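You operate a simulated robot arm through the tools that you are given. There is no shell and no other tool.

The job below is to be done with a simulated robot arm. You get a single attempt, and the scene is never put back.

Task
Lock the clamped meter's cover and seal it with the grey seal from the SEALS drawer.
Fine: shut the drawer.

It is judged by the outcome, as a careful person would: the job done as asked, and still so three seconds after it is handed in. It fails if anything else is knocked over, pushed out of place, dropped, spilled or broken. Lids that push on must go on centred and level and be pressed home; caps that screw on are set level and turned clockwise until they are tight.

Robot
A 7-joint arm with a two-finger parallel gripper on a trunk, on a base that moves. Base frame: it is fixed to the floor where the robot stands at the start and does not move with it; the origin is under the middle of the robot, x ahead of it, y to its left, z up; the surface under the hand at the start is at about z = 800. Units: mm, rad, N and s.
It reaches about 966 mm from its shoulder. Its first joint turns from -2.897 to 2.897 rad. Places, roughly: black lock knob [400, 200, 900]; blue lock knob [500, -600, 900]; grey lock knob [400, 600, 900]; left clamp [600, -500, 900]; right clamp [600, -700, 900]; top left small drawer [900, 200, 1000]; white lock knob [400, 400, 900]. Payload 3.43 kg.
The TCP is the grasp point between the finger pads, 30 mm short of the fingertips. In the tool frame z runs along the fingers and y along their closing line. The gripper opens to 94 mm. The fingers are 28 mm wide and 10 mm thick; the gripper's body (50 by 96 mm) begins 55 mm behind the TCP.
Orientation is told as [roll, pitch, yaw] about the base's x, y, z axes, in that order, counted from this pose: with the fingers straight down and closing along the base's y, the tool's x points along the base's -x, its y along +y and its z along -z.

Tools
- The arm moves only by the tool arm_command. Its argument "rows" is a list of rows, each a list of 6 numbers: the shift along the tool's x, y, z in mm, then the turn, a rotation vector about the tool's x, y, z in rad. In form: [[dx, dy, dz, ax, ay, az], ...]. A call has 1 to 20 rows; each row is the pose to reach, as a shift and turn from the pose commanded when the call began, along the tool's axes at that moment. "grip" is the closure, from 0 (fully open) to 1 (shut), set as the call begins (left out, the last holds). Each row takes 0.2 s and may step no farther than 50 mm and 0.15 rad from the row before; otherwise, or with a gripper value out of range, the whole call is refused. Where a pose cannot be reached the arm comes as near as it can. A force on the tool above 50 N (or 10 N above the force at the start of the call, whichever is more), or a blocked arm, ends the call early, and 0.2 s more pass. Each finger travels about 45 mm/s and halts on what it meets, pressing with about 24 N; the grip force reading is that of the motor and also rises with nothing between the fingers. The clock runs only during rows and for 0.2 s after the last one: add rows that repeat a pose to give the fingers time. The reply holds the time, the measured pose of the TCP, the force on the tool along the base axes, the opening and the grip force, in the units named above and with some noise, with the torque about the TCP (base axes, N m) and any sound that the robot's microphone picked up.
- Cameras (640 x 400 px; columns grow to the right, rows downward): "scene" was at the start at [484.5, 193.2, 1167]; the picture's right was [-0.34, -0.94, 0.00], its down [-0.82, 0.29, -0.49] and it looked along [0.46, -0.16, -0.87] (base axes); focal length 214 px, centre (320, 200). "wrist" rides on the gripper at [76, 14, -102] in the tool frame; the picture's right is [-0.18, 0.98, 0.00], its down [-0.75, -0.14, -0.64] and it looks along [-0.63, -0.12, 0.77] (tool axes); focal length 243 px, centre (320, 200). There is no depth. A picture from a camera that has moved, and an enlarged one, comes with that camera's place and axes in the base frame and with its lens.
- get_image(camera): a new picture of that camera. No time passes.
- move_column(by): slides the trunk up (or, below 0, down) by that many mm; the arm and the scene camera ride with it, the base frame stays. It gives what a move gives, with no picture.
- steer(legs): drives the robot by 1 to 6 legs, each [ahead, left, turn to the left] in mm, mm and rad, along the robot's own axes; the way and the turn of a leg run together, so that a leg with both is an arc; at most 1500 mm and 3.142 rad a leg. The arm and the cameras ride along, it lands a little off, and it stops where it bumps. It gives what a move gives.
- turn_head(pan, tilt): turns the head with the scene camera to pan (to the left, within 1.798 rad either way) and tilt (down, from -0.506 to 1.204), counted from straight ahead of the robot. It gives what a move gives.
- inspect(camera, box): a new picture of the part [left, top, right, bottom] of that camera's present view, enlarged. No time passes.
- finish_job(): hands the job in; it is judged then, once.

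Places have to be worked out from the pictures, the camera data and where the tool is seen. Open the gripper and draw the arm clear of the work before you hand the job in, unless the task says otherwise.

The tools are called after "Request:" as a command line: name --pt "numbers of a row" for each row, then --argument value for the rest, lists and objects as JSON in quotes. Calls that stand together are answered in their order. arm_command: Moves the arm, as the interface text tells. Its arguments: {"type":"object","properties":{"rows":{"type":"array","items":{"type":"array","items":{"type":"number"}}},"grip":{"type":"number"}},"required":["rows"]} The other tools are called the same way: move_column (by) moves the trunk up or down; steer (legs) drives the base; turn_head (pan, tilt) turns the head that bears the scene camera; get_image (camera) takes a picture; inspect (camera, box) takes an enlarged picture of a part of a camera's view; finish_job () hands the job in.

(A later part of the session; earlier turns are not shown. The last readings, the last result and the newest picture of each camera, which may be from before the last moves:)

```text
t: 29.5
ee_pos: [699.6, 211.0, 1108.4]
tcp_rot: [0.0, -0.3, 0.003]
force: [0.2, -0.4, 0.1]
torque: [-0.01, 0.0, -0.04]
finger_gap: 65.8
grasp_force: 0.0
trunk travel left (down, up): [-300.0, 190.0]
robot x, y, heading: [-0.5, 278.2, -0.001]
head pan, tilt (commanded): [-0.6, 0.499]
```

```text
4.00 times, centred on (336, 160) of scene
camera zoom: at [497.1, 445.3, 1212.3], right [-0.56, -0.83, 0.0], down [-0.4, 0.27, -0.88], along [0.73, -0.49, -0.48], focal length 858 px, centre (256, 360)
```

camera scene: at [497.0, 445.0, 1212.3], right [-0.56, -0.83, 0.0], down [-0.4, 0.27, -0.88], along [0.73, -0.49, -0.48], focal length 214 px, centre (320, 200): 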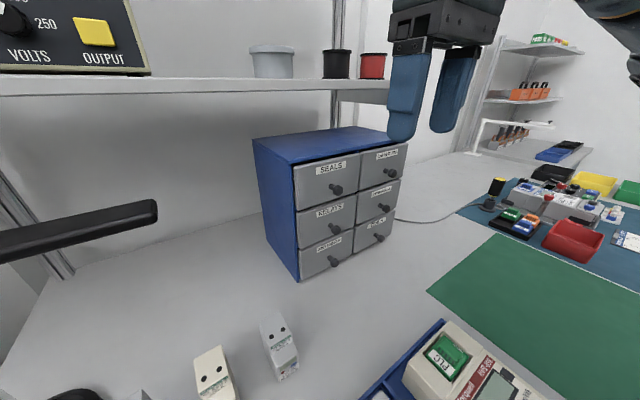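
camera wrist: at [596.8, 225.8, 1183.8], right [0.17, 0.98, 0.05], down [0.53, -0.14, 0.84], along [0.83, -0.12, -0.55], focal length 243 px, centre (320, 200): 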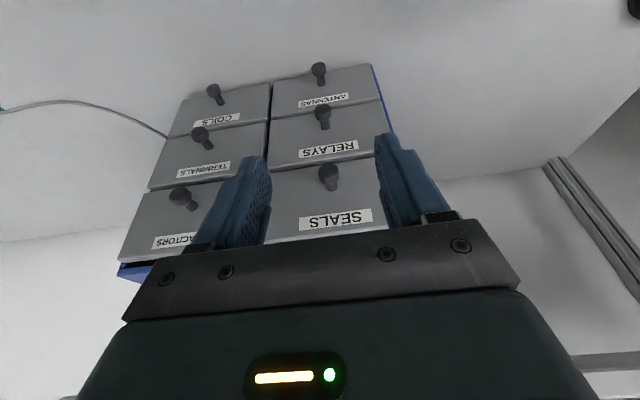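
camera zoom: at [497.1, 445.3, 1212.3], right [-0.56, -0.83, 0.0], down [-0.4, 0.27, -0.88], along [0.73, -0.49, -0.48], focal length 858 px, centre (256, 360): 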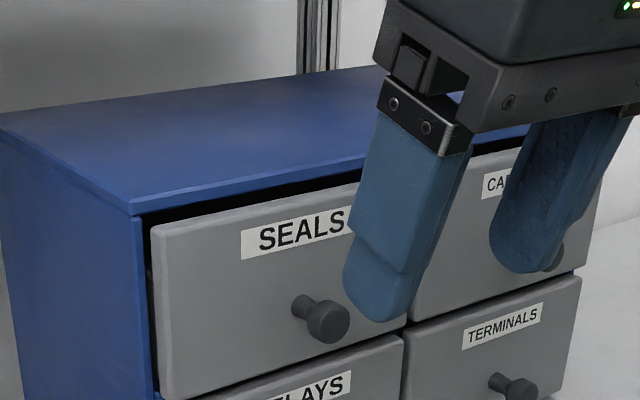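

I zoom the wrist view to measure the knob's lateral offset.

Request:
inspect --camera "wrist" --box '[272, 140, 384, 210]'

```text
5.71 times, centred on (328, 175) of wrist
camera zoom: at [596.8, 225.8, 1183.8], right [0.17, 0.98, 0.05], down [0.53, -0.14, 0.84], along [0.83, -0.12, -0.55], focal length 1386 px, centre (274, 343)
```

zoom: 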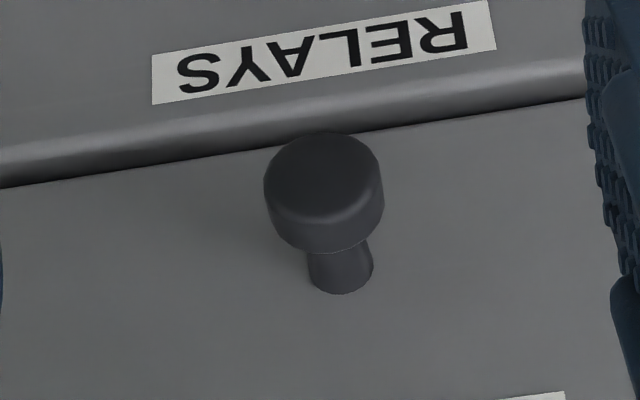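

The knob is ~2 mm to -y of the tool centre and otherwise as estimated. I move in so the pads straddle the knob head.

Request:
arm_command --pt "-11 -1.8 21 0 0 0" --pt "-23 -1.8 42 0 0 0" --pt "-34 -1.8 63 0 0 0" --pt "-40 -1.8 74 0 0 0" --pt "-45.6 -1.8 84.1 0 0 0" --pt "-45.6 -1.8 84.1 0 0 0"

Request:
get_image --camera "wrist"

Request:
inspect --camera "scene" --box '[256, 110, 416, 210]'

```text
t: 30.9
ee_pos: [767.5, 210.2, 1042.4]
tcp_rot: [-0.001, -0.3, 0.004]
force: [0.3, 0.3, -0.4]
torque: [0.03, -0.02, 0.0]
finger_gap: 65.5
grasp_force: 0.0
trunk travel left (down, up): [-300.0, 190.0]
robot x, y, heading: [2.0, 281.1, 0.006]
head pan, tilt (commanded): [-0.6, 0.499]
```

```text
taken
camera wrist: at [664.9, 224.0, 1117.2], right [0.17, 0.98, 0.05], down [0.53, -0.14, 0.84], along [0.83, -0.12, -0.55], focal length 243 px, centre (320, 200)
```

wrist: 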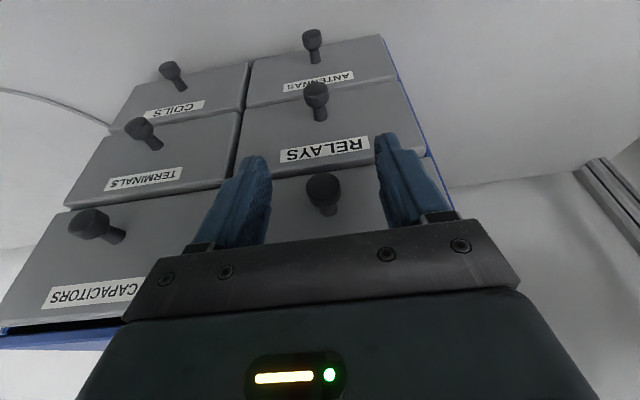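

```text
4.00 times, centred on (336, 160) of scene
camera zoom: at [497.2, 445.3, 1212.2], right [-0.56, -0.83, 0.0], down [-0.4, 0.27, -0.88], along [0.73, -0.49, -0.48], focal length 858 px, centre (256, 360)
```

zoom: 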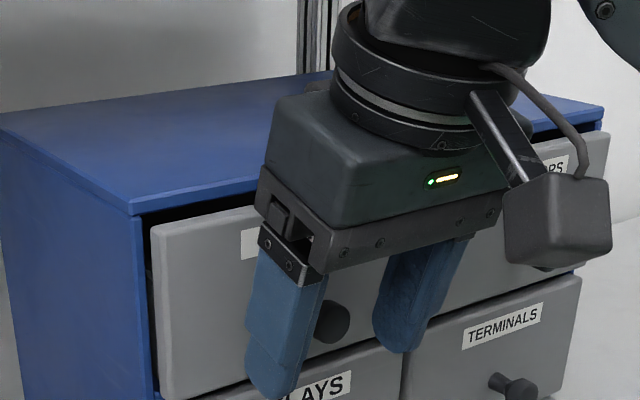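

The knob is between the fingers. I close on it.

Request:
arm_command --pt "0 0 0 0 0 0" --pt "0 0 0 0 0 0" --pt "0 0 0 0 0 0" --pt "0 0 0 0 0 0" --pt "0 0 0 0 0 0" --grip 1.0

Request:
get_image --camera "wrist"

```text
t: 32.1
ee_pos: [767.2, 210.9, 1041.0]
tcp_rot: [-0.001, -0.3, 0.004]
force: [-0.2, 5.3, 0.0]
torque: [0.05, -0.07, -0.24]
finger_gap: 19.3
grasp_force: 45.0
trunk travel left (down, up): [-300.0, 190.0]
robot x, y, heading: [-0.7, 281.3, 0.002]
head pan, tilt (commanded): [-0.6, 0.499]
```

```text
taken
camera wrist: at [664.8, 224.4, 1117.3], right [0.17, 0.98, 0.05], down [0.53, -0.14, 0.84], along [0.83, -0.12, -0.55], focal length 243 px, centre (320, 200)
```

wrist: 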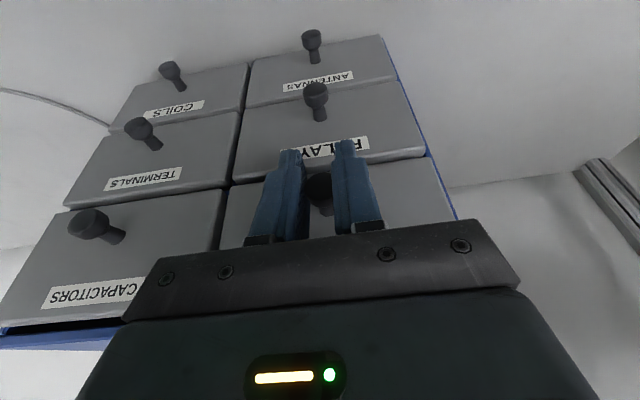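

Gripped at 19.3 mm. I pull the drawer straight back along -x in small steps.

Request:
arm_command --pt "9.55 0 -2.96 0 0 0" --pt "19.1 0 -5.91 0 0 0" --pt "28.65 0 -8.87 0 0 0" --pt "38.2 0 -11.8 0 0 0" --pt "52.5 0 -16.3 0 0 0" --pt "66.9 0 -20.7 0 0 0" --pt "81.2 0 -25.1 0 0 0" --pt "95.5 0 -29.6 0 0 0" --pt "95.5 0 -29.6 0 0 0"

Request:
get_image --camera "scene"

Request:
get_image --camera "wrist"

```text
t: 34.1
ee_pos: [667.7, 210.3, 1042.4]
tcp_rot: [0.0, -0.299, 0.004]
force: [-0.9, 15.3, -15.4]
torque: [0.05, -0.57, -0.16]
finger_gap: 19.8
grasp_force: 45.2
trunk travel left (down, up): [-300.0, 190.0]
robot x, y, heading: [1.1, 281.1, 0.003]
head pan, tilt (commanded): [-0.6, 0.499]
```

```text
taken
camera scene: at [497.4, 445.8, 1211.9], right [-0.56, -0.83, 0.0], down [-0.4, 0.27, -0.88], along [0.73, -0.49, -0.48], focal length 214 px, centre (320, 200)
```

scene: 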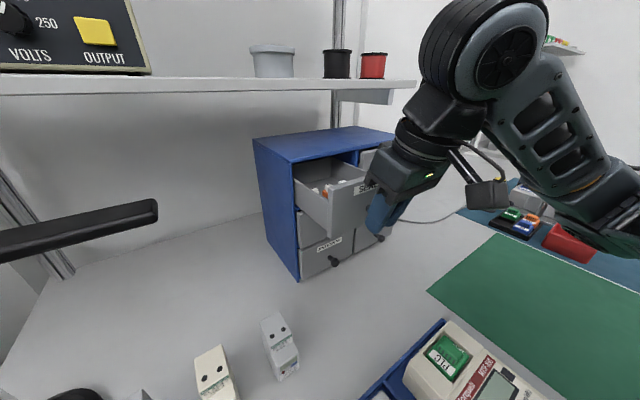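

```text
taken
camera wrist: at [565.1, 224.6, 1117.4], right [0.17, 0.98, 0.05], down [0.53, -0.14, 0.84], along [0.83, -0.12, -0.55], focal length 243 px, centre (320, 200)
```

wrist: 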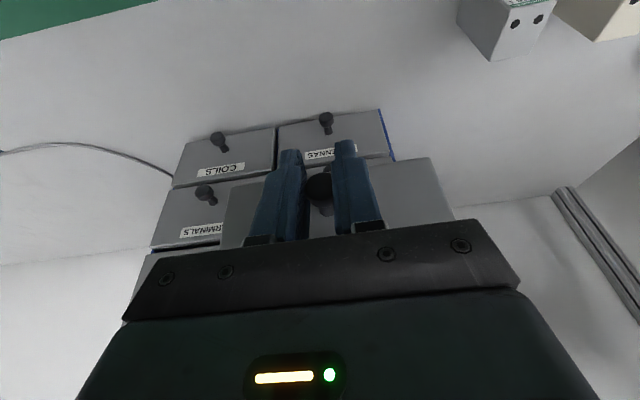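

The drawer has come out ~100 mm. I zoom in on its contents.

Request:
inspect --camera "scene" --box '[280, 140, 400, 215]'

Request:
inspect --camera "scene" --box '[295, 150, 367, 195]'

```text
5.33 times, centred on (340, 178) of scene
camera zoom: at [497.4, 445.8, 1211.9], right [-0.56, -0.83, 0.0], down [-0.4, 0.27, -0.88], along [0.73, -0.49, -0.48], focal length 1144 px, centre (213, 320)
```

zoom: 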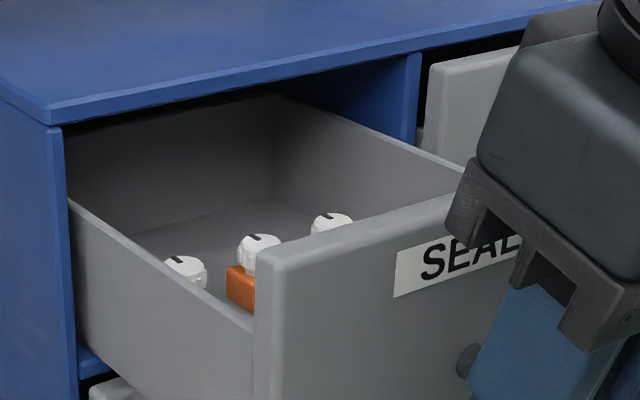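

```text
8.89 times, centred on (331, 172) of scene
camera zoom: at [497.4, 445.8, 1211.9], right [-0.56, -0.83, 0.0], down [-0.4, 0.27, -0.88], along [0.73, -0.49, -0.48], focal length 1906 px, centre (222, 444)
```

zoom: 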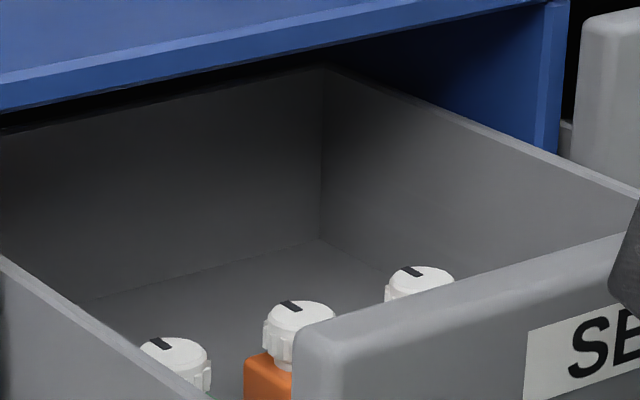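

The three seals stand mid-drawer at about x≈812, y≈244/208/174 (middle one orange), still under the cabinet top; the drawer's back wall is at x≈895. I pull ~60 mm more so they can be reached from above.

Request:
arm_command --pt "9.55 0 -2.96 0 0 0" --pt "19.1 0 -5.91 0 0 0" --pt "28.65 0 -8.87 0 0 0" --pt "38.2 0 -11.8 0 0 0" --pt "47.8 0 -14.8 0 0 0" --pt "57.3 0 -17.7 0 0 0" --pt "57.3 0 -17.7 0 0 0"

Request:
inspect --camera "scene" --box '[270, 130, 414, 220]'

```text
t: 35.1
ee_pos: [645.9, 211.3, 1042.8]
tcp_rot: [0.007, -0.292, 0.01]
force: [1.6, 4.9, -17.3]
torque: [-0.07, -0.21, -0.35]
finger_gap: 19.6
grasp_force: 44.8
out of reach, approached as far as the arm can: row 3, 4, 5
trunk travel left (down, up): [-300.0, 190.0]
robot x, y, heading: [-2.6, 282.4, -0.003]
head pan, tilt (commanded): [-0.6, 0.499]
stopped in row 5: the force on the tool passed its limit at 64 N (the readings are from after the stop); the commanded pose is now the measured one
```

```text
4.44 times, centred on (342, 175) of scene
camera zoom: at [497.6, 445.8, 1212.1], right [-0.56, -0.83, 0.0], down [-0.4, 0.27, -0.88], along [0.73, -0.49, -0.48], focal length 953 px, centre (222, 311)
```

zoom: 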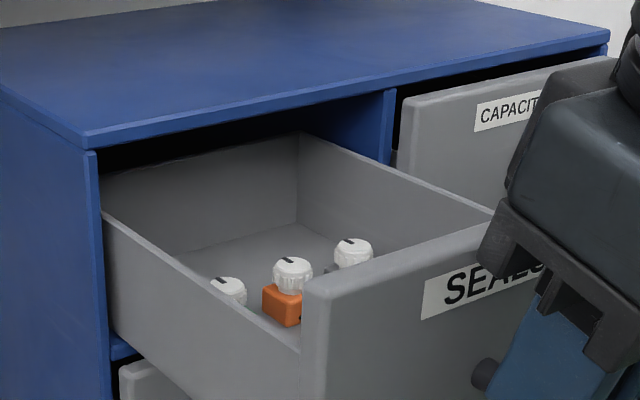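

The move stopped at 64 N with the knob at x≈646 (drawer ~122 mm out): either the drawer's stop or the arm's near limit. I release the knob and lift off to look.

Request:
arm_command --pt "0 0 0 0 0 0" --pt "0 0 0 0 0 0" --pt "0 0 0 0 0 0" --grip 0.4

Request:
arm_command --pt "0 0 -30 0 0 0" --pt "0 0 -60 0 0 0" --pt "0 0 -90 0 0 0" --pt "0 0 -120 0 0 0" --pt "0 0 -150 0 0 0"

Request:
get_image --camera "wrist"

Request:
get_image --camera "scene"

```text
t: 35.9
ee_pos: [645.1, 209.3, 1043.4]
tcp_rot: [0.005, -0.294, 0.011]
force: [-0.5, -0.4, 0.1]
torque: [0.01, 0.03, 0.03]
finger_gap: 56.5
grasp_force: 0.0
trunk travel left (down, up): [-300.0, 190.0]
robot x, y, heading: [3.7, 279.1, 0.007]
head pan, tilt (commanded): [-0.6, 0.499]
```

```text
t: 37.1
ee_pos: [599.5, 208.2, 1186.1]
tcp_rot: [0.005, -0.293, 0.01]
force: [-0.2, -0.6, 0.1]
torque: [-0.03, 0.0, 0.01]
finger_gap: 56.3
grasp_force: 0.0
trunk travel left (down, up): [-300.0, 190.0]
robot x, y, heading: [0.1, 278.7, 0.002]
head pan, tilt (commanded): [-0.6, 0.499]
```

```text
taken
camera wrist: at [498.5, 221.0, 1262.9], right [0.16, 0.98, 0.06], down [0.54, -0.14, 0.83], along [0.83, -0.11, -0.55], focal length 243 px, centre (320, 200)
```

wrist: 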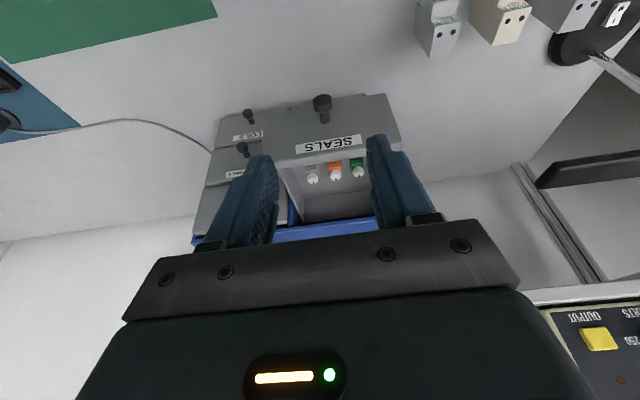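

```text
taken
camera scene: at [497.3, 445.4, 1212.1], right [-0.56, -0.83, 0.0], down [-0.4, 0.27, -0.88], along [0.73, -0.49, -0.48], focal length 214 px, centre (320, 200)
```

scene: 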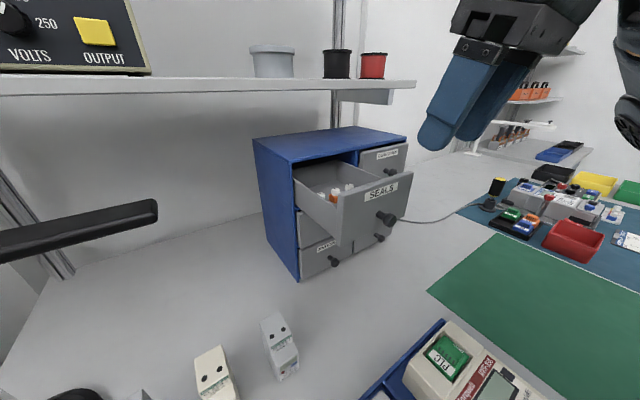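

Request:
inspect --camera "wrist" --box '[272, 130, 384, 200]'

Request:
inspect --camera "scene" --box '[280, 140, 424, 230]'

```text
5.71 times, centred on (328, 165) of wrist
camera zoom: at [498.5, 221.0, 1262.9], right [0.16, 0.98, 0.06], down [0.54, -0.14, 0.83], along [0.83, -0.11, -0.55], focal length 1386 px, centre (274, 400)
```

zoom: 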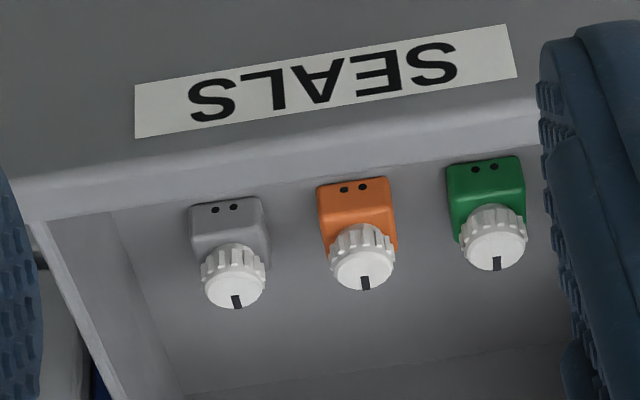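

```text
4.44 times, centred on (352, 185) of scene
camera zoom: at [497.3, 445.4, 1212.1], right [-0.56, -0.83, 0.0], down [-0.4, 0.27, -0.88], along [0.73, -0.49, -0.48], focal length 953 px, centre (178, 267)
```

zoom: 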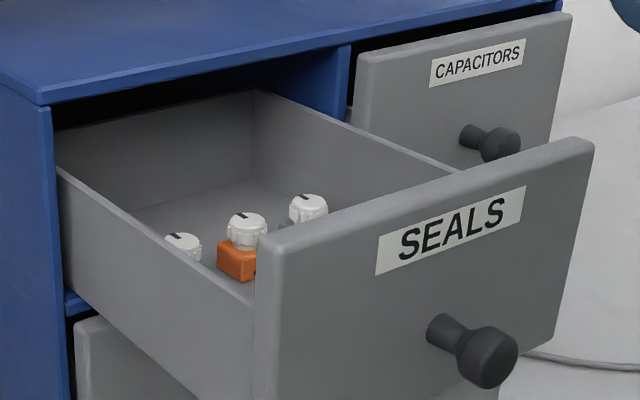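

The rightmost seal (smallest y) is the grey one, at about [794, 173], knob top z≈1028. I back the robot up 150 mm to give the arm a better working distance, then test whether the drawer can come out further.

Request:
steer --legs '[[-150, 0, 0]]'

Request:
get_image --camera "wrist"

Request:
get_image --camera "scene"

```text
t: 38.5
ee_pos: [448.9, 208.1, 1186.3]
tcp_rot: [0.007, -0.293, 0.008]
force: [-0.6, 0.4, -0.8]
torque: [0.0, 0.03, 0.02]
finger_gap: 56.4
grasp_force: 0.2
trunk travel left (down, up): [-300.0, 190.0]
robot x, y, heading: [-153.1, 281.6, 0.002]
head pan, tilt (commanded): [-0.6, 0.499]
```

```text
taken
camera wrist: at [347.7, 220.3, 1262.7], right [0.17, 0.98, 0.06], down [0.54, -0.14, 0.83], along [0.83, -0.11, -0.55], focal length 243 px, centre (320, 200)
```

wrist: 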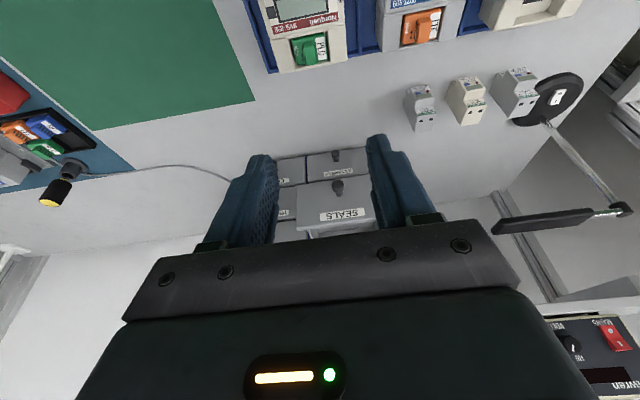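

```text
taken
camera scene: at [346.5, 444.9, 1212.2], right [-0.56, -0.83, 0.0], down [-0.4, 0.27, -0.88], along [0.72, -0.5, -0.48], focal length 214 px, centre (320, 200)
```

scene: 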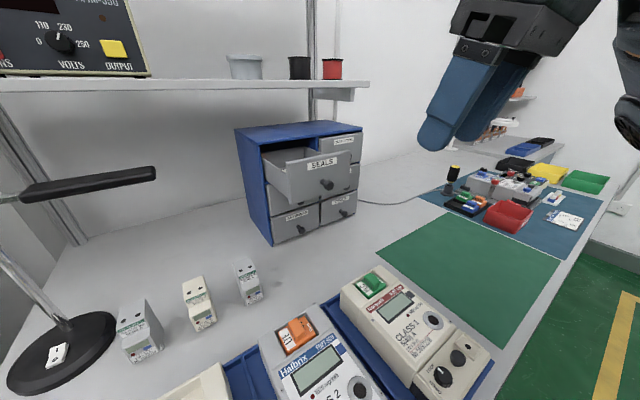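

I use this view to check how the lock knobs/seats on the tray meters look for reference.

Request:
inspect --camera "scene" --box '[330, 260, 510, 373]'

Request:
inspect --camera "scene" --box '[225, 110, 385, 210]'

```text
3.54 times, centred on (420, 316) of scene
camera zoom: at [346.5, 444.9, 1212.2], right [-0.56, -0.83, 0.0], down [-0.4, 0.27, -0.88], along [0.72, -0.5, -0.48], focal length 759 px, centre (-34, -212)
```

zoom: 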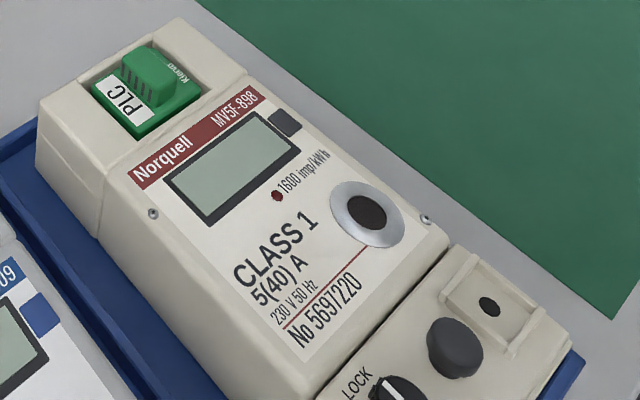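

```text
4.00 times, centred on (305, 160) of scene
camera zoom: at [346.5, 444.9, 1212.2], right [-0.56, -0.83, 0.0], down [-0.4, 0.27, -0.88], along [0.72, -0.5, -0.48], focal length 858 px, centre (380, 360)
```

zoom: 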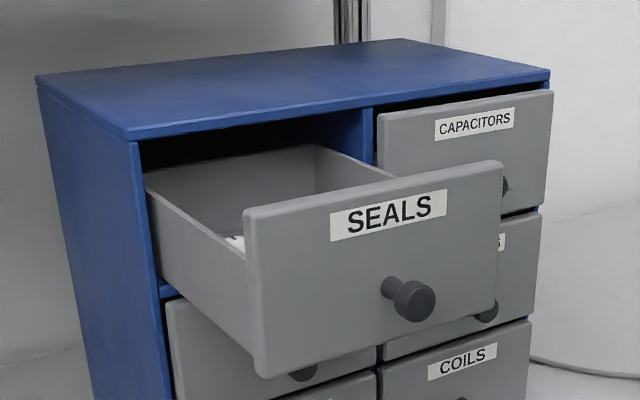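

The tray meters show the same seat design with no seal fitted. I go back to the SEALS knob (now at about x≈656) to gently test for further travel.

Request:
arm_command --pt "-29 0.5 26 0.004 0 0.003" --pt "-58 1 52 0.0084 0 0.0068" --pt "-87 1.5 78 0.0084 0 0.0068" --pt "-115.2 2 104.7 0.0084 0 0.0068" --pt "-123 2.3 128 0.0084 0 0.0068" --pt "-130 2.3 150 0.0084 0 0.0068" --pt "-138 2.3 173 0.0084 0 0.0068" --pt "-145.4 2.3 195.2 0.0084 0 0.0068" --pt "-145.4 2.3 195.2 0.0084 0 0.0068"

Request:
get_image --camera "wrist"

Request:
inspect --camera "scene" --box '[225, 90, 417, 210]'

```text
t: 40.5
ee_pos: [644.9, 212.1, 1041.8]
tcp_rot: [-0.002, -0.293, 0.004]
force: [0.3, 0.7, -0.5]
torque: [0.0, -0.02, 0.01]
finger_gap: 56.4
grasp_force: 0.0
trunk travel left (down, up): [-300.0, 190.0]
robot x, y, heading: [-153.9, 278.3, 0.004]
head pan, tilt (commanded): [-0.6, 0.499]
```

```text
taken
camera wrist: at [543.5, 227.3, 1117.6], right [0.17, 0.98, 0.05], down [0.54, -0.14, 0.83], along [0.83, -0.12, -0.55], focal length 243 px, centre (320, 200)
```

wrist: 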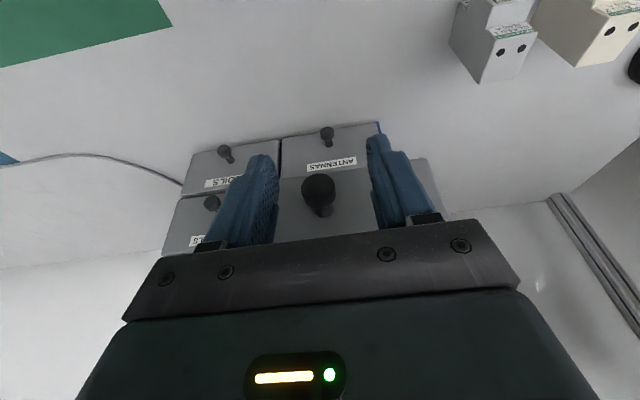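

```text
3.33 times, centred on (321, 150) of scene
camera zoom: at [346.5, 444.9, 1212.2], right [-0.56, -0.83, 0.0], down [-0.4, 0.27, -0.88], along [0.72, -0.5, -0.48], focal length 715 px, centre (317, 367)
```

zoom: 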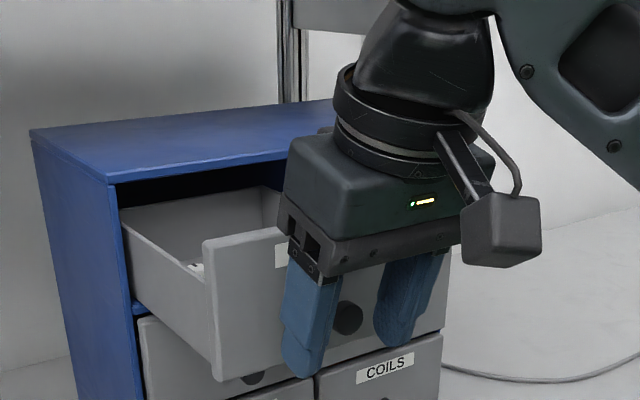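

Knob is between the fingers, about 2.5 mm to -y. I centre and close.

Request:
arm_command --pt "0 -2.5 0 0 0 0" --pt "0 -2.5 0 0 0 0" --pt "0 -2.5 0 0 0 0" --pt "0 -2.5 0 0 0 0" --pt "0 -2.5 0 0 0 0" --grip 1.0

Request:
arm_command --pt "3.8 0 -1.2 0 0 0" --pt "7.6 0 -2.4 0 0 0" --pt "11.5 0 -3.6 0 0 0" --pt "11.5 0 -3.6 0 0 0"

```text
t: 41.6
ee_pos: [644.9, 210.9, 1041.9]
tcp_rot: [-0.001, -0.293, 0.003]
force: [1.8, 4.7, 1.0]
torque: [0.04, -0.03, -0.26]
finger_gap: 19.6
grasp_force: 44.9
trunk travel left (down, up): [-300.0, 190.0]
robot x, y, heading: [-150.2, 282.7, -0.002]
head pan, tilt (commanded): [-0.6, 0.499]
```

```text
t: 42.6
ee_pos: [633.5, 211.2, 1042.1]
tcp_rot: [-0.001, -0.293, 0.003]
force: [-0.5, 8.1, 3.2]
torque: [0.06, 0.14, -0.18]
finger_gap: 19.5
grasp_force: 44.9
trunk travel left (down, up): [-300.0, 190.0]
robot x, y, heading: [-150.9, 279.3, -0.002]
head pan, tilt (commanded): [-0.6, 0.499]
```

It moved freely with no resistance, so the earlier stop was the arm's limit, not the drawer's. I pull ~16 mm more (150 mm total), keeping the drawer's back end well inside the cabinet.

Request:
arm_command --pt "5 0 -1.5 0 0 0" --pt "10 0 -3.1 0 0 0" --pt "15.3 0 -4.7 0 0 0" --pt "15.3 0 -4.7 0 0 0"

Request:
arm_command --pt "0 0 0 0 0 0" --pt "0 0 0 0 0 0" --pt "0 0 0 0 0 0" --grip 0.4

Request:
arm_command --pt "0 0 -40 0 0 0" --pt "0 0 -80 0 0 0" --pt "0 0 -120 0 0.1 0" --pt "0 0 -160 0 0.2 0" --pt "0 0 -190 0 0.293 0" --pt "-40 0 -190 0 0.293 0"

Request:
get_image --camera "wrist"

```text
t: 43.6
ee_pos: [617.8, 211.3, 1040.8]
tcp_rot: [0.0, -0.293, 0.001]
force: [0.7, 9.6, -0.6]
torque: [0.14, -0.03, -0.14]
finger_gap: 19.2
grasp_force: 44.9
trunk travel left (down, up): [-300.0, 190.0]
robot x, y, heading: [-150.0, 284.6, 0.002]
head pan, tilt (commanded): [-0.6, 0.499]
```

```text
t: 44.5
ee_pos: [618.0, 211.5, 1041.7]
tcp_rot: [0.0, -0.294, 0.001]
force: [0.0, 0.7, 0.3]
torque: [-0.02, -0.02, -0.03]
finger_gap: 56.5
grasp_force: 0.0
trunk travel left (down, up): [-300.0, 190.0]
robot x, y, heading: [-154.9, 279.1, 0.001]
head pan, tilt (commanded): [-0.6, 0.499]
```

```text
t: 45.9
ee_pos: [600.3, 209.2, 1235.2]
tcp_rot: [-0.001, 0.001, 0.0]
force: [0.6, 0.1, 0.1]
torque: [0.05, -0.01, 0.03]
finger_gap: 56.2
grasp_force: 0.1
trunk travel left (down, up): [-300.0, 190.0]
robot x, y, heading: [-154.9, 280.5, 0.002]
head pan, tilt (commanded): [-0.6, 0.499]
```

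```text
taken
camera wrist: at [524.8, 223.2, 1338.1], right [0.18, 0.98, 0.0], down [0.75, -0.14, 0.64], along [0.63, -0.12, -0.77], focal length 243 px, centre (320, 200)
```

wrist: 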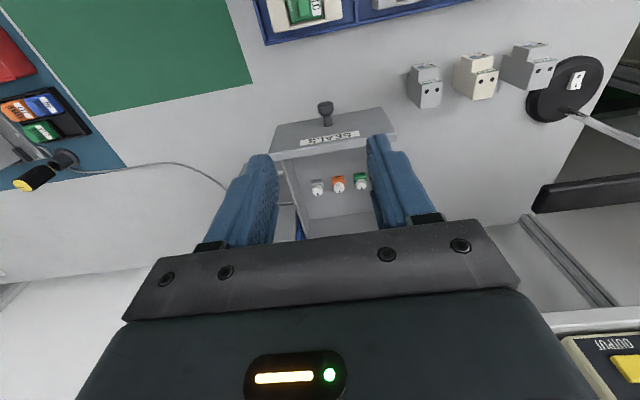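

The drawer is now 150 mm out and stays. I zoom in on the seals.

Request:
inspect --camera "wrist" --box '[280, 150, 392, 220]'

Request:
inspect --camera "scene" --box '[225, 110, 385, 210]'

```text
5.71 times, centred on (336, 185) of wrist
camera zoom: at [524.8, 223.2, 1338.1], right [0.18, 0.98, 0.0], down [0.75, -0.14, 0.64], along [0.63, -0.12, -0.77], focal length 1386 px, centre (229, 286)
```

zoom: 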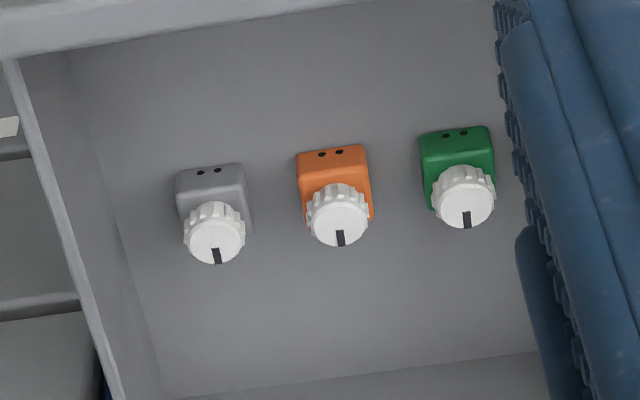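

```text
4.00 times, centred on (305, 160) of scene
camera zoom: at [346.4, 444.6, 1212.3], right [-0.56, -0.83, 0.0], down [-0.4, 0.27, -0.88], along [0.72, -0.5, -0.48], focal length 858 px, centre (380, 360)
```

zoom: 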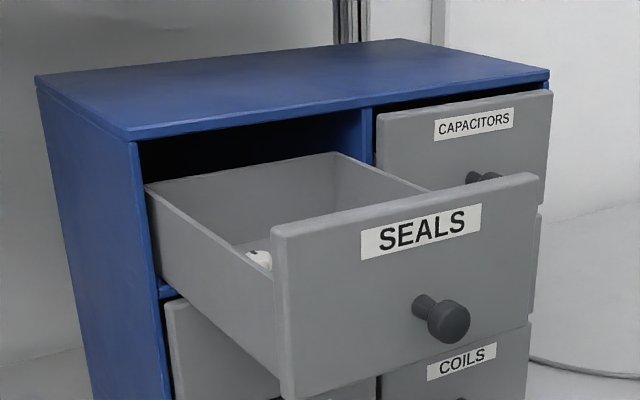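

The grey seal knob is at about [763, 175.5, 1027], ~18 mm diameter on a ~20 mm body; neighbours are 34.5 mm apart. I'll grip the white knob with the fingers closing along x, so I turn the hand 90° while moving above it.

Request:
arm_command --pt "-15 -3 0 0 0 -0.1428" --pt "-30 -6 0 0 0 -0.2856" --pt "-45 -9 0 0 0 -0.4284" --pt "-60 -12 0 0 0 -0.5712" --pt "-75 -15 0 0 0 -0.714" --pt "-90 -18 0 0 0 -0.8568" --pt "-105 -21 10 0 0 -0.9996" --pt "-120 -24 25 0 0 -1.1424" --pt "-135 -28 45 0 0 -1.2852" --pt "-150 -31 70 0 0 -1.428" --pt "-163 -34 100 0 0 -1.5708" --pt "-163 -34 120 0 0 -1.5708" --pt "-163 -34 120 0 0 -1.5708" --grip 0.6

Request:
get_image --camera "wrist"

Request:
get_image --camera "scene"

```text
t: 48.6
ee_pos: [763.4, 176.6, 1114.3]
tcp_rot: [0.001, 0.0, 1.574]
force: [-0.1, 0.7, -0.3]
torque: [0.01, 0.0, -0.03]
finger_gap: 37.7
grasp_force: 0.1
trunk travel left (down, up): [-300.0, 190.0]
robot x, y, heading: [-155.6, 280.6, 0.009]
head pan, tilt (commanded): [-0.6, 0.499]
```

```text
taken
camera wrist: at [750.4, 100.7, 1218.1], right [-0.98, 0.18, 0.0], down [0.14, 0.75, 0.64], along [0.12, 0.63, -0.77], focal length 243 px, centre (320, 200)
```

wrist: 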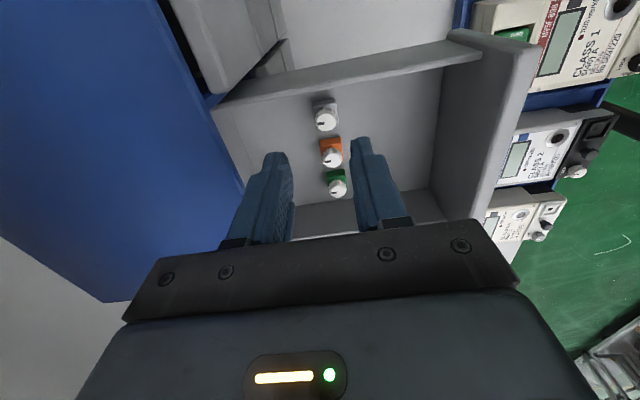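

```text
taken
camera scene: at [346.5, 444.9, 1212.2], right [-0.56, -0.83, 0.0], down [-0.4, 0.27, -0.88], along [0.72, -0.5, -0.48], focal length 214 px, centre (320, 200)
```

scene: 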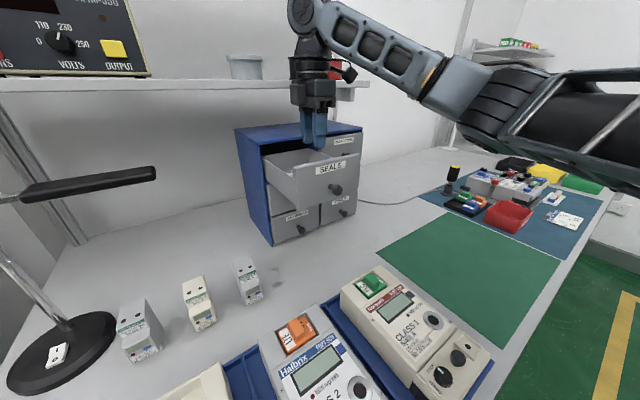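

The hand is over the grey seal. I zoom to align precisely.

Request:
inspect --camera "wrist" --box '[280, 85, 376, 145]'

Request:
inspect --camera "wrist" --box '[298, 90, 362, 130]'

```text
6.67 times, centred on (328, 115) of wrist
camera zoom: at [750.4, 100.7, 1218.1], right [-0.98, 0.18, 0.0], down [0.14, 0.75, 0.64], along [0.12, 0.63, -0.77], focal length 1618 px, centre (267, 767)
```

zoom: 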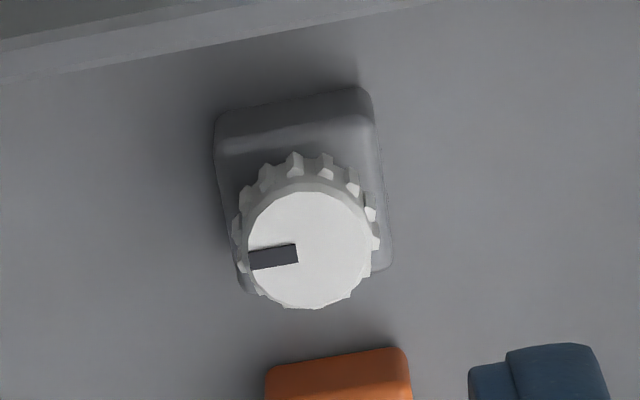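

```text
10.00 times, centred on (330, 110) of wrist
camera zoom: at [750.4, 100.7, 1218.1], right [-0.98, 0.18, 0.0], down [0.14, 0.75, 0.64], along [0.12, 0.63, -0.77], focal length 2426 px, centre (220, 1100)
```

zoom: 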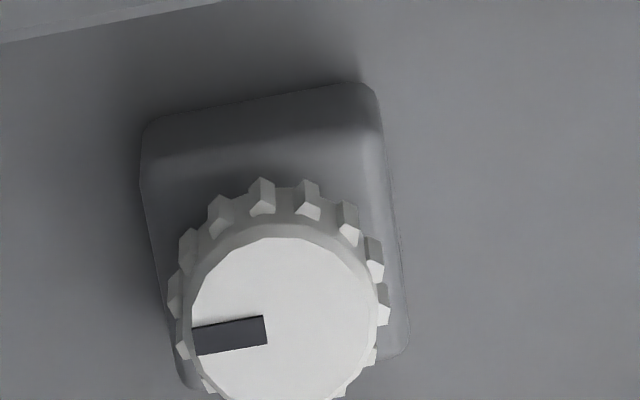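

The grey knob centre is ~4.5 mm toward -x of the tool axis, with its top at z≈1030. I correct and descend partway.

Request:
arm_command --pt "0.6 4.5 0 0 0 0" --pt "0.6 4.5 20 0 0 0" --pt "0.6 4.5 45 0 0 0" --pt "0.6 4.5 45 0 0 0"

Request:
get_image --camera "wrist"

Request:
inspect --camera "wrist" --box '[272, 115, 368, 175]'

```text
t: 49.6
ee_pos: [758.8, 175.6, 1070.1]
tcp_rot: [-0.001, 0.001, 1.573]
force: [0.5, -0.2, -0.4]
torque: [0.0, 0.01, 0.0]
finger_gap: 37.4
grasp_force: 0.0
trunk travel left (down, up): [-300.0, 190.0]
robot x, y, heading: [-148.5, 278.8, -0.003]
head pan, tilt (commanded): [-0.6, 0.499]
```

```text
taken
camera wrist: at [745.9, 99.9, 1173.3], right [-0.98, 0.18, 0.0], down [0.14, 0.75, 0.64], along [0.12, 0.63, -0.77], focal length 243 px, centre (320, 200)
```

wrist: 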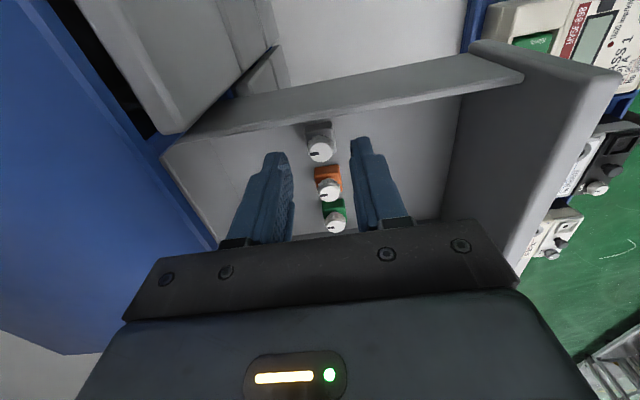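

```text
6.67 times, centred on (320, 145) of wrist
camera zoom: at [745.9, 99.9, 1173.3], right [-0.98, 0.18, 0.0], down [0.14, 0.75, 0.64], along [0.12, 0.63, -0.77], focal length 1618 px, centre (320, 567)
```

zoom: 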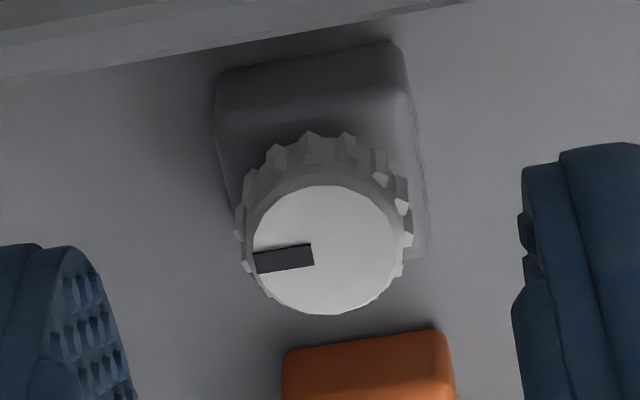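

Nearly centred (0.5 mm). I make a tiny correction and descend so the fingertips flank the white knob above the grey body.

Request:
arm_command --pt "-0.6 0.4 7 0 0 0" --pt "-0.6 0.4 14 0 0 0" --pt "-0.6 0.4 21 0 0 0" --pt "-0.6 0.4 21 0 0 0"

Request:
get_image --camera "wrist"

Request:
inspect --camera "wrist" --box '[256, 135, 384, 215]'

Request:
inspect --camera "scene" --box '[255, 100, 383, 180]'

```text
t: 50.6
ee_pos: [759.0, 177.8, 1048.5]
tcp_rot: [-0.001, 0.001, 1.574]
force: [0.0, 0.0, 0.3]
torque: [0.01, 0.0, 0.03]
finger_gap: 37.5
grasp_force: 0.1
trunk travel left (down, up): [-300.0, 190.0]
robot x, y, heading: [-153.5, 277.2, 0.001]
head pan, tilt (commanded): [-0.6, 0.499]
```

```text
taken
camera wrist: at [745.8, 100.4, 1151.7], right [-0.98, 0.18, 0.0], down [0.14, 0.75, 0.64], along [0.12, 0.63, -0.77], focal length 243 px, centre (320, 200)
```

wrist: 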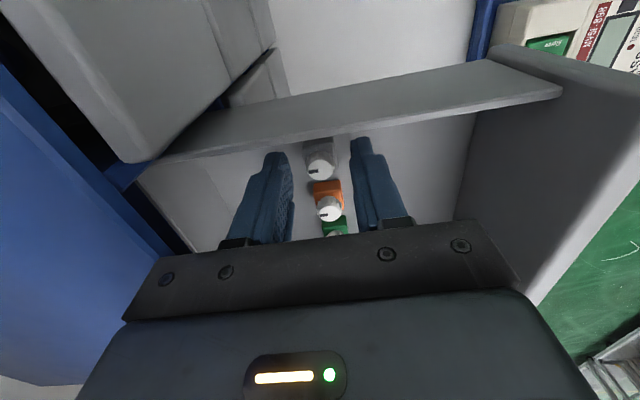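

```text
5.00 times, centred on (320, 175) of wrist
camera zoom: at [745.8, 100.4, 1151.7], right [-0.98, 0.18, 0.0], down [0.14, 0.75, 0.64], along [0.12, 0.63, -0.77], focal length 1213 px, centre (320, 325)
```

zoom: 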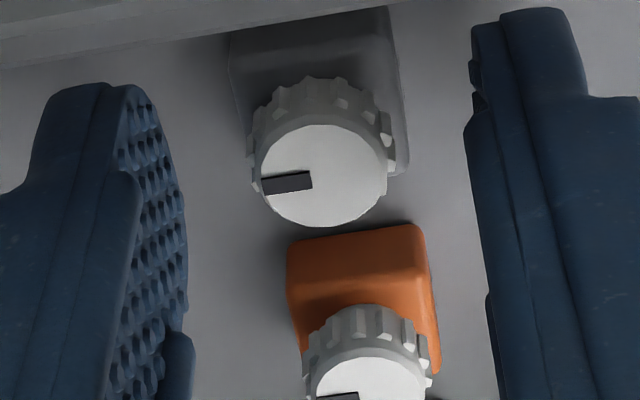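

```text
5.00 times, centred on (319, 140) of scene
camera zoom: at [346.5, 444.9, 1212.2], right [-0.56, -0.83, 0.0], down [-0.4, 0.27, -0.88], along [0.72, -0.5, -0.48], focal length 1072 px, centre (325, 500)
```

zoom: 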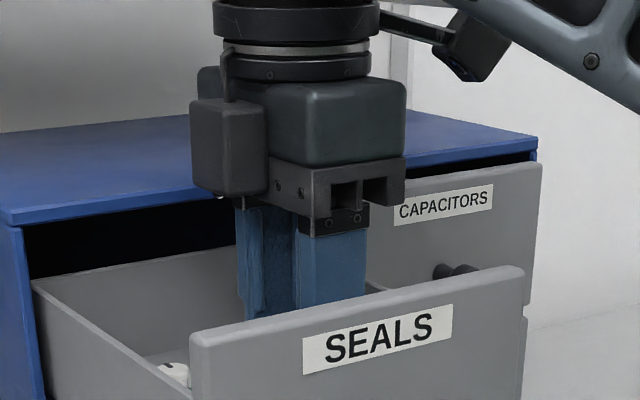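

The knob is centred between the pads. I close the gripper on it.

Request:
arm_command --pt "0 0 0 0 0 0" --pt "0 0 0 0 0 0" --pt "0 0 0 0 0 0" --pt "0 0 0 0 0 0" --grip 1.0

Request:
inspect --camera "wrist" --box '[256, 135, 384, 215]'

```text
t: 51.6
ee_pos: [758.9, 175.9, 1048.4]
tcp_rot: [0.0, 0.0, 1.572]
force: [0.4, -0.5, 0.4]
torque: [0.03, 0.01, -0.02]
finger_gap: 18.8
grasp_force: 13.9
trunk travel left (down, up): [-300.0, 190.0]
robot x, y, heading: [-150.4, 279.3, 0.0]
head pan, tilt (commanded): [-0.6, 0.499]
```

```text
5.00 times, centred on (320, 175) of wrist
camera zoom: at [745.8, 100.4, 1151.7], right [-0.98, 0.18, 0.0], down [0.14, 0.75, 0.64], along [0.12, 0.63, -0.77], focal length 1213 px, centre (320, 325)
```

zoom: 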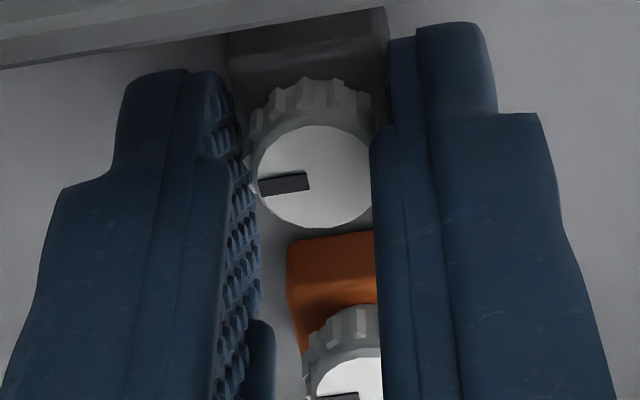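

Holding at 18.8 mm. I lift slowly and check that the seal comes along.

Request:
arm_command --pt "0 0 0 0 0 0" --pt "0 0 -5 0 0 0" --pt "0 0 -12 0 0 0" --pt "0 0 -25 0 0 0" --pt "0 0 -45 0 0 0" --pt "0 0 -65 0 0 0"

Request:
get_image --camera "wrist"

Request:
inspect --camera "scene" --box '[255, 80, 383, 160]'

```text
t: 53.0
ee_pos: [759.5, 176.8, 1115.2]
tcp_rot: [0.0, 0.001, 1.573]
force: [-0.1, 0.4, 0.1]
torque: [-0.01, 0.03, 0.04]
finger_gap: 18.8
grasp_force: 13.6
trunk travel left (down, up): [-300.0, 190.0]
robot x, y, heading: [-151.0, 280.0, -0.002]
head pan, tilt (commanded): [-0.6, 0.499]
```

```text
taken
camera wrist: at [745.8, 100.2, 1216.9], right [-0.98, 0.18, 0.0], down [0.14, 0.75, 0.64], along [0.12, 0.63, -0.77], focal length 243 px, centre (320, 200)
```

wrist: 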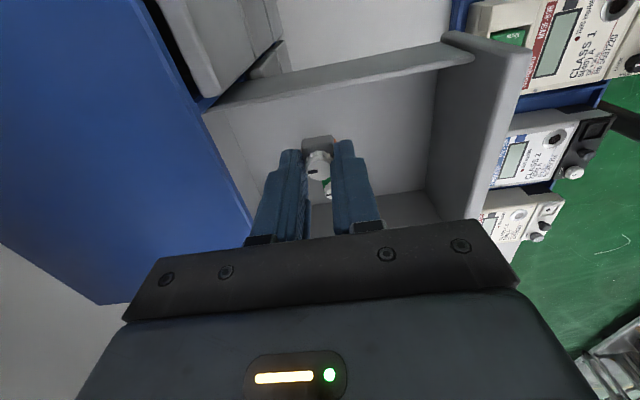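

```text
5.00 times, centred on (319, 120) of scene
camera zoom: at [346.6, 444.9, 1212.1], right [-0.56, -0.83, 0.0], down [-0.4, 0.27, -0.88], along [0.72, -0.5, -0.48], focal length 1072 px, centre (325, 600)
```

zoom: 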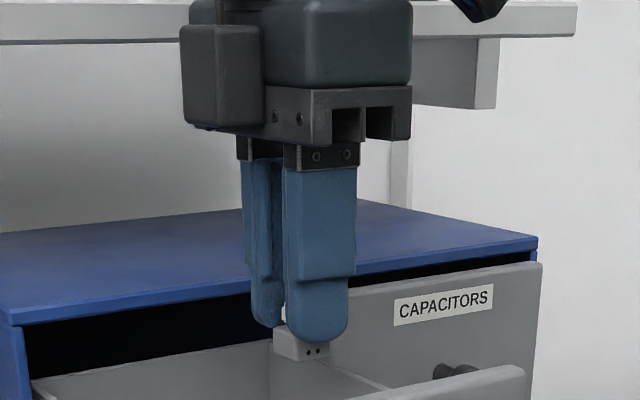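

The grey seal is held, body hanging level below the fingertips. I zoom for its exact shape below the tips.

Request:
inspect --camera "scene" --box '[295, 138, 335, 163]'

Request:
inspect --camera "wrist" --box '[272, 125, 368, 185]'

```text
16.00 times, centred on (315, 150) of scene
camera zoom: at [346.6, 444.9, 1212.1], right [-0.56, -0.83, 0.0], down [-0.4, 0.27, -0.88], along [0.72, -0.5, -0.48], focal length 3432 px, centre (400, 992)
```

zoom: 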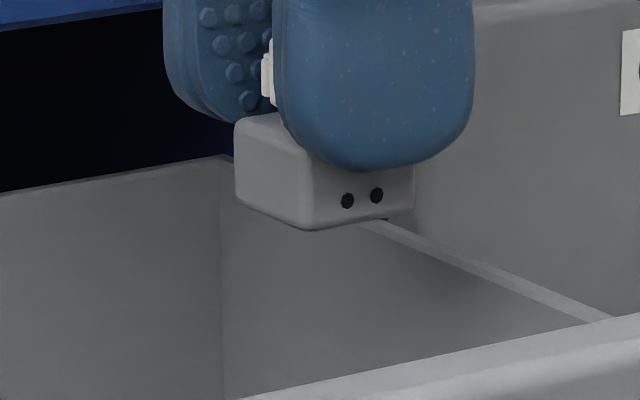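

```text
6.67 times, centred on (320, 155) of wrist
camera zoom: at [745.8, 100.2, 1216.9], right [-0.98, 0.18, 0.0], down [0.14, 0.75, 0.64], along [0.12, 0.63, -0.77], focal length 1618 px, centre (320, 500)
```

zoom: 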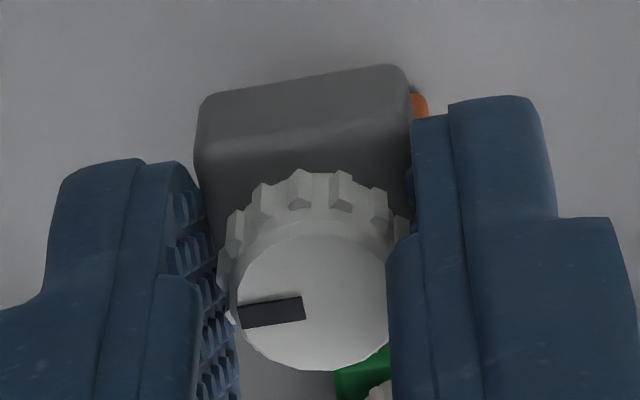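

The seal is held square: ~18 mm body, bottom ~10 mm below the fingertips, holes facing -x. I raise and retract the arm, then check the floor to the right before driving.

Request:
arm_command --pt "0 10 -30 0 0 0" --pt "0 40 -60 0 0 0" --pt "0 75 -90 0 0 0" --pt "0 115 -100 0 0 0" --pt "0 160 -100 0 0 0" --pt "0 205 -100 0 0 0" --pt "0 240 -100 0 0 0"

Request:
turn_head --pan -1.7 --tilt 0.8

Request:
get_image --camera "scene"

Request:
get_image --camera "wrist"

```text
t: 54.6
ee_pos: [519.4, 177.4, 1214.0]
tcp_rot: [0.001, 0.001, 1.571]
force: [-0.4, 0.1, 0.2]
torque: [-0.02, 0.02, -0.01]
finger_gap: 18.9
grasp_force: 13.8
trunk travel left (down, up): [-300.0, 190.0]
robot x, y, heading: [-150.4, 281.3, 0.001]
head pan, tilt (commanded): [-0.6, 0.499]
```

```text
t: 56.0
ee_pos: [520.9, 176.9, 1214.0]
tcp_rot: [0.0, -0.001, 1.573]
force: [-0.2, -1.1, 1.1]
torque: [-0.03, 0.0, -0.01]
finger_gap: 18.4
grasp_force: 13.8
trunk travel left (down, up): [-300.0, 190.0]
robot x, y, heading: [-149.9, 280.8, 0.001]
head pan, tilt (commanded): [-1.7, 0.799]
```

```text
taken
camera scene: at [261.1, 416.2, 1186.3], right [-0.99, 0.13, 0.0], down [0.09, 0.71, -0.7], along [-0.09, -0.69, -0.72], focal length 214 px, centre (320, 200)
```

scene: 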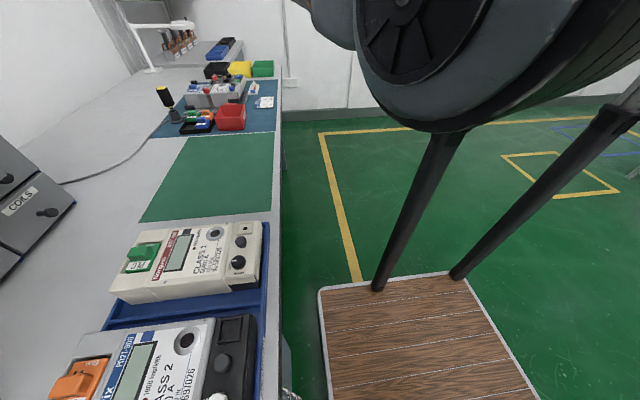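

```text
taken
camera wrist: at [506.0, 99.9, 1317.2], right [-0.98, 0.18, 0.0], down [0.14, 0.75, 0.64], along [0.12, 0.63, -0.77], focal length 243 px, centre (320, 200)
```

wrist: 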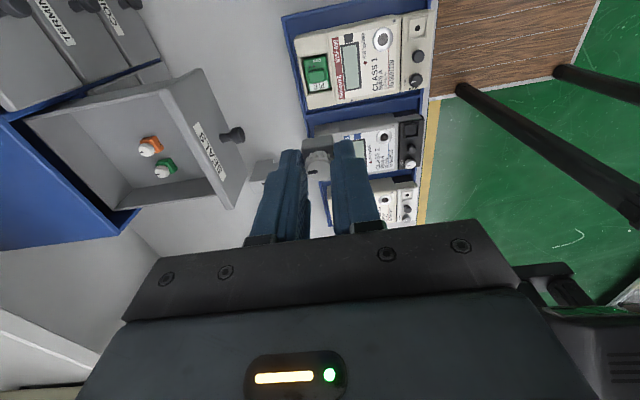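

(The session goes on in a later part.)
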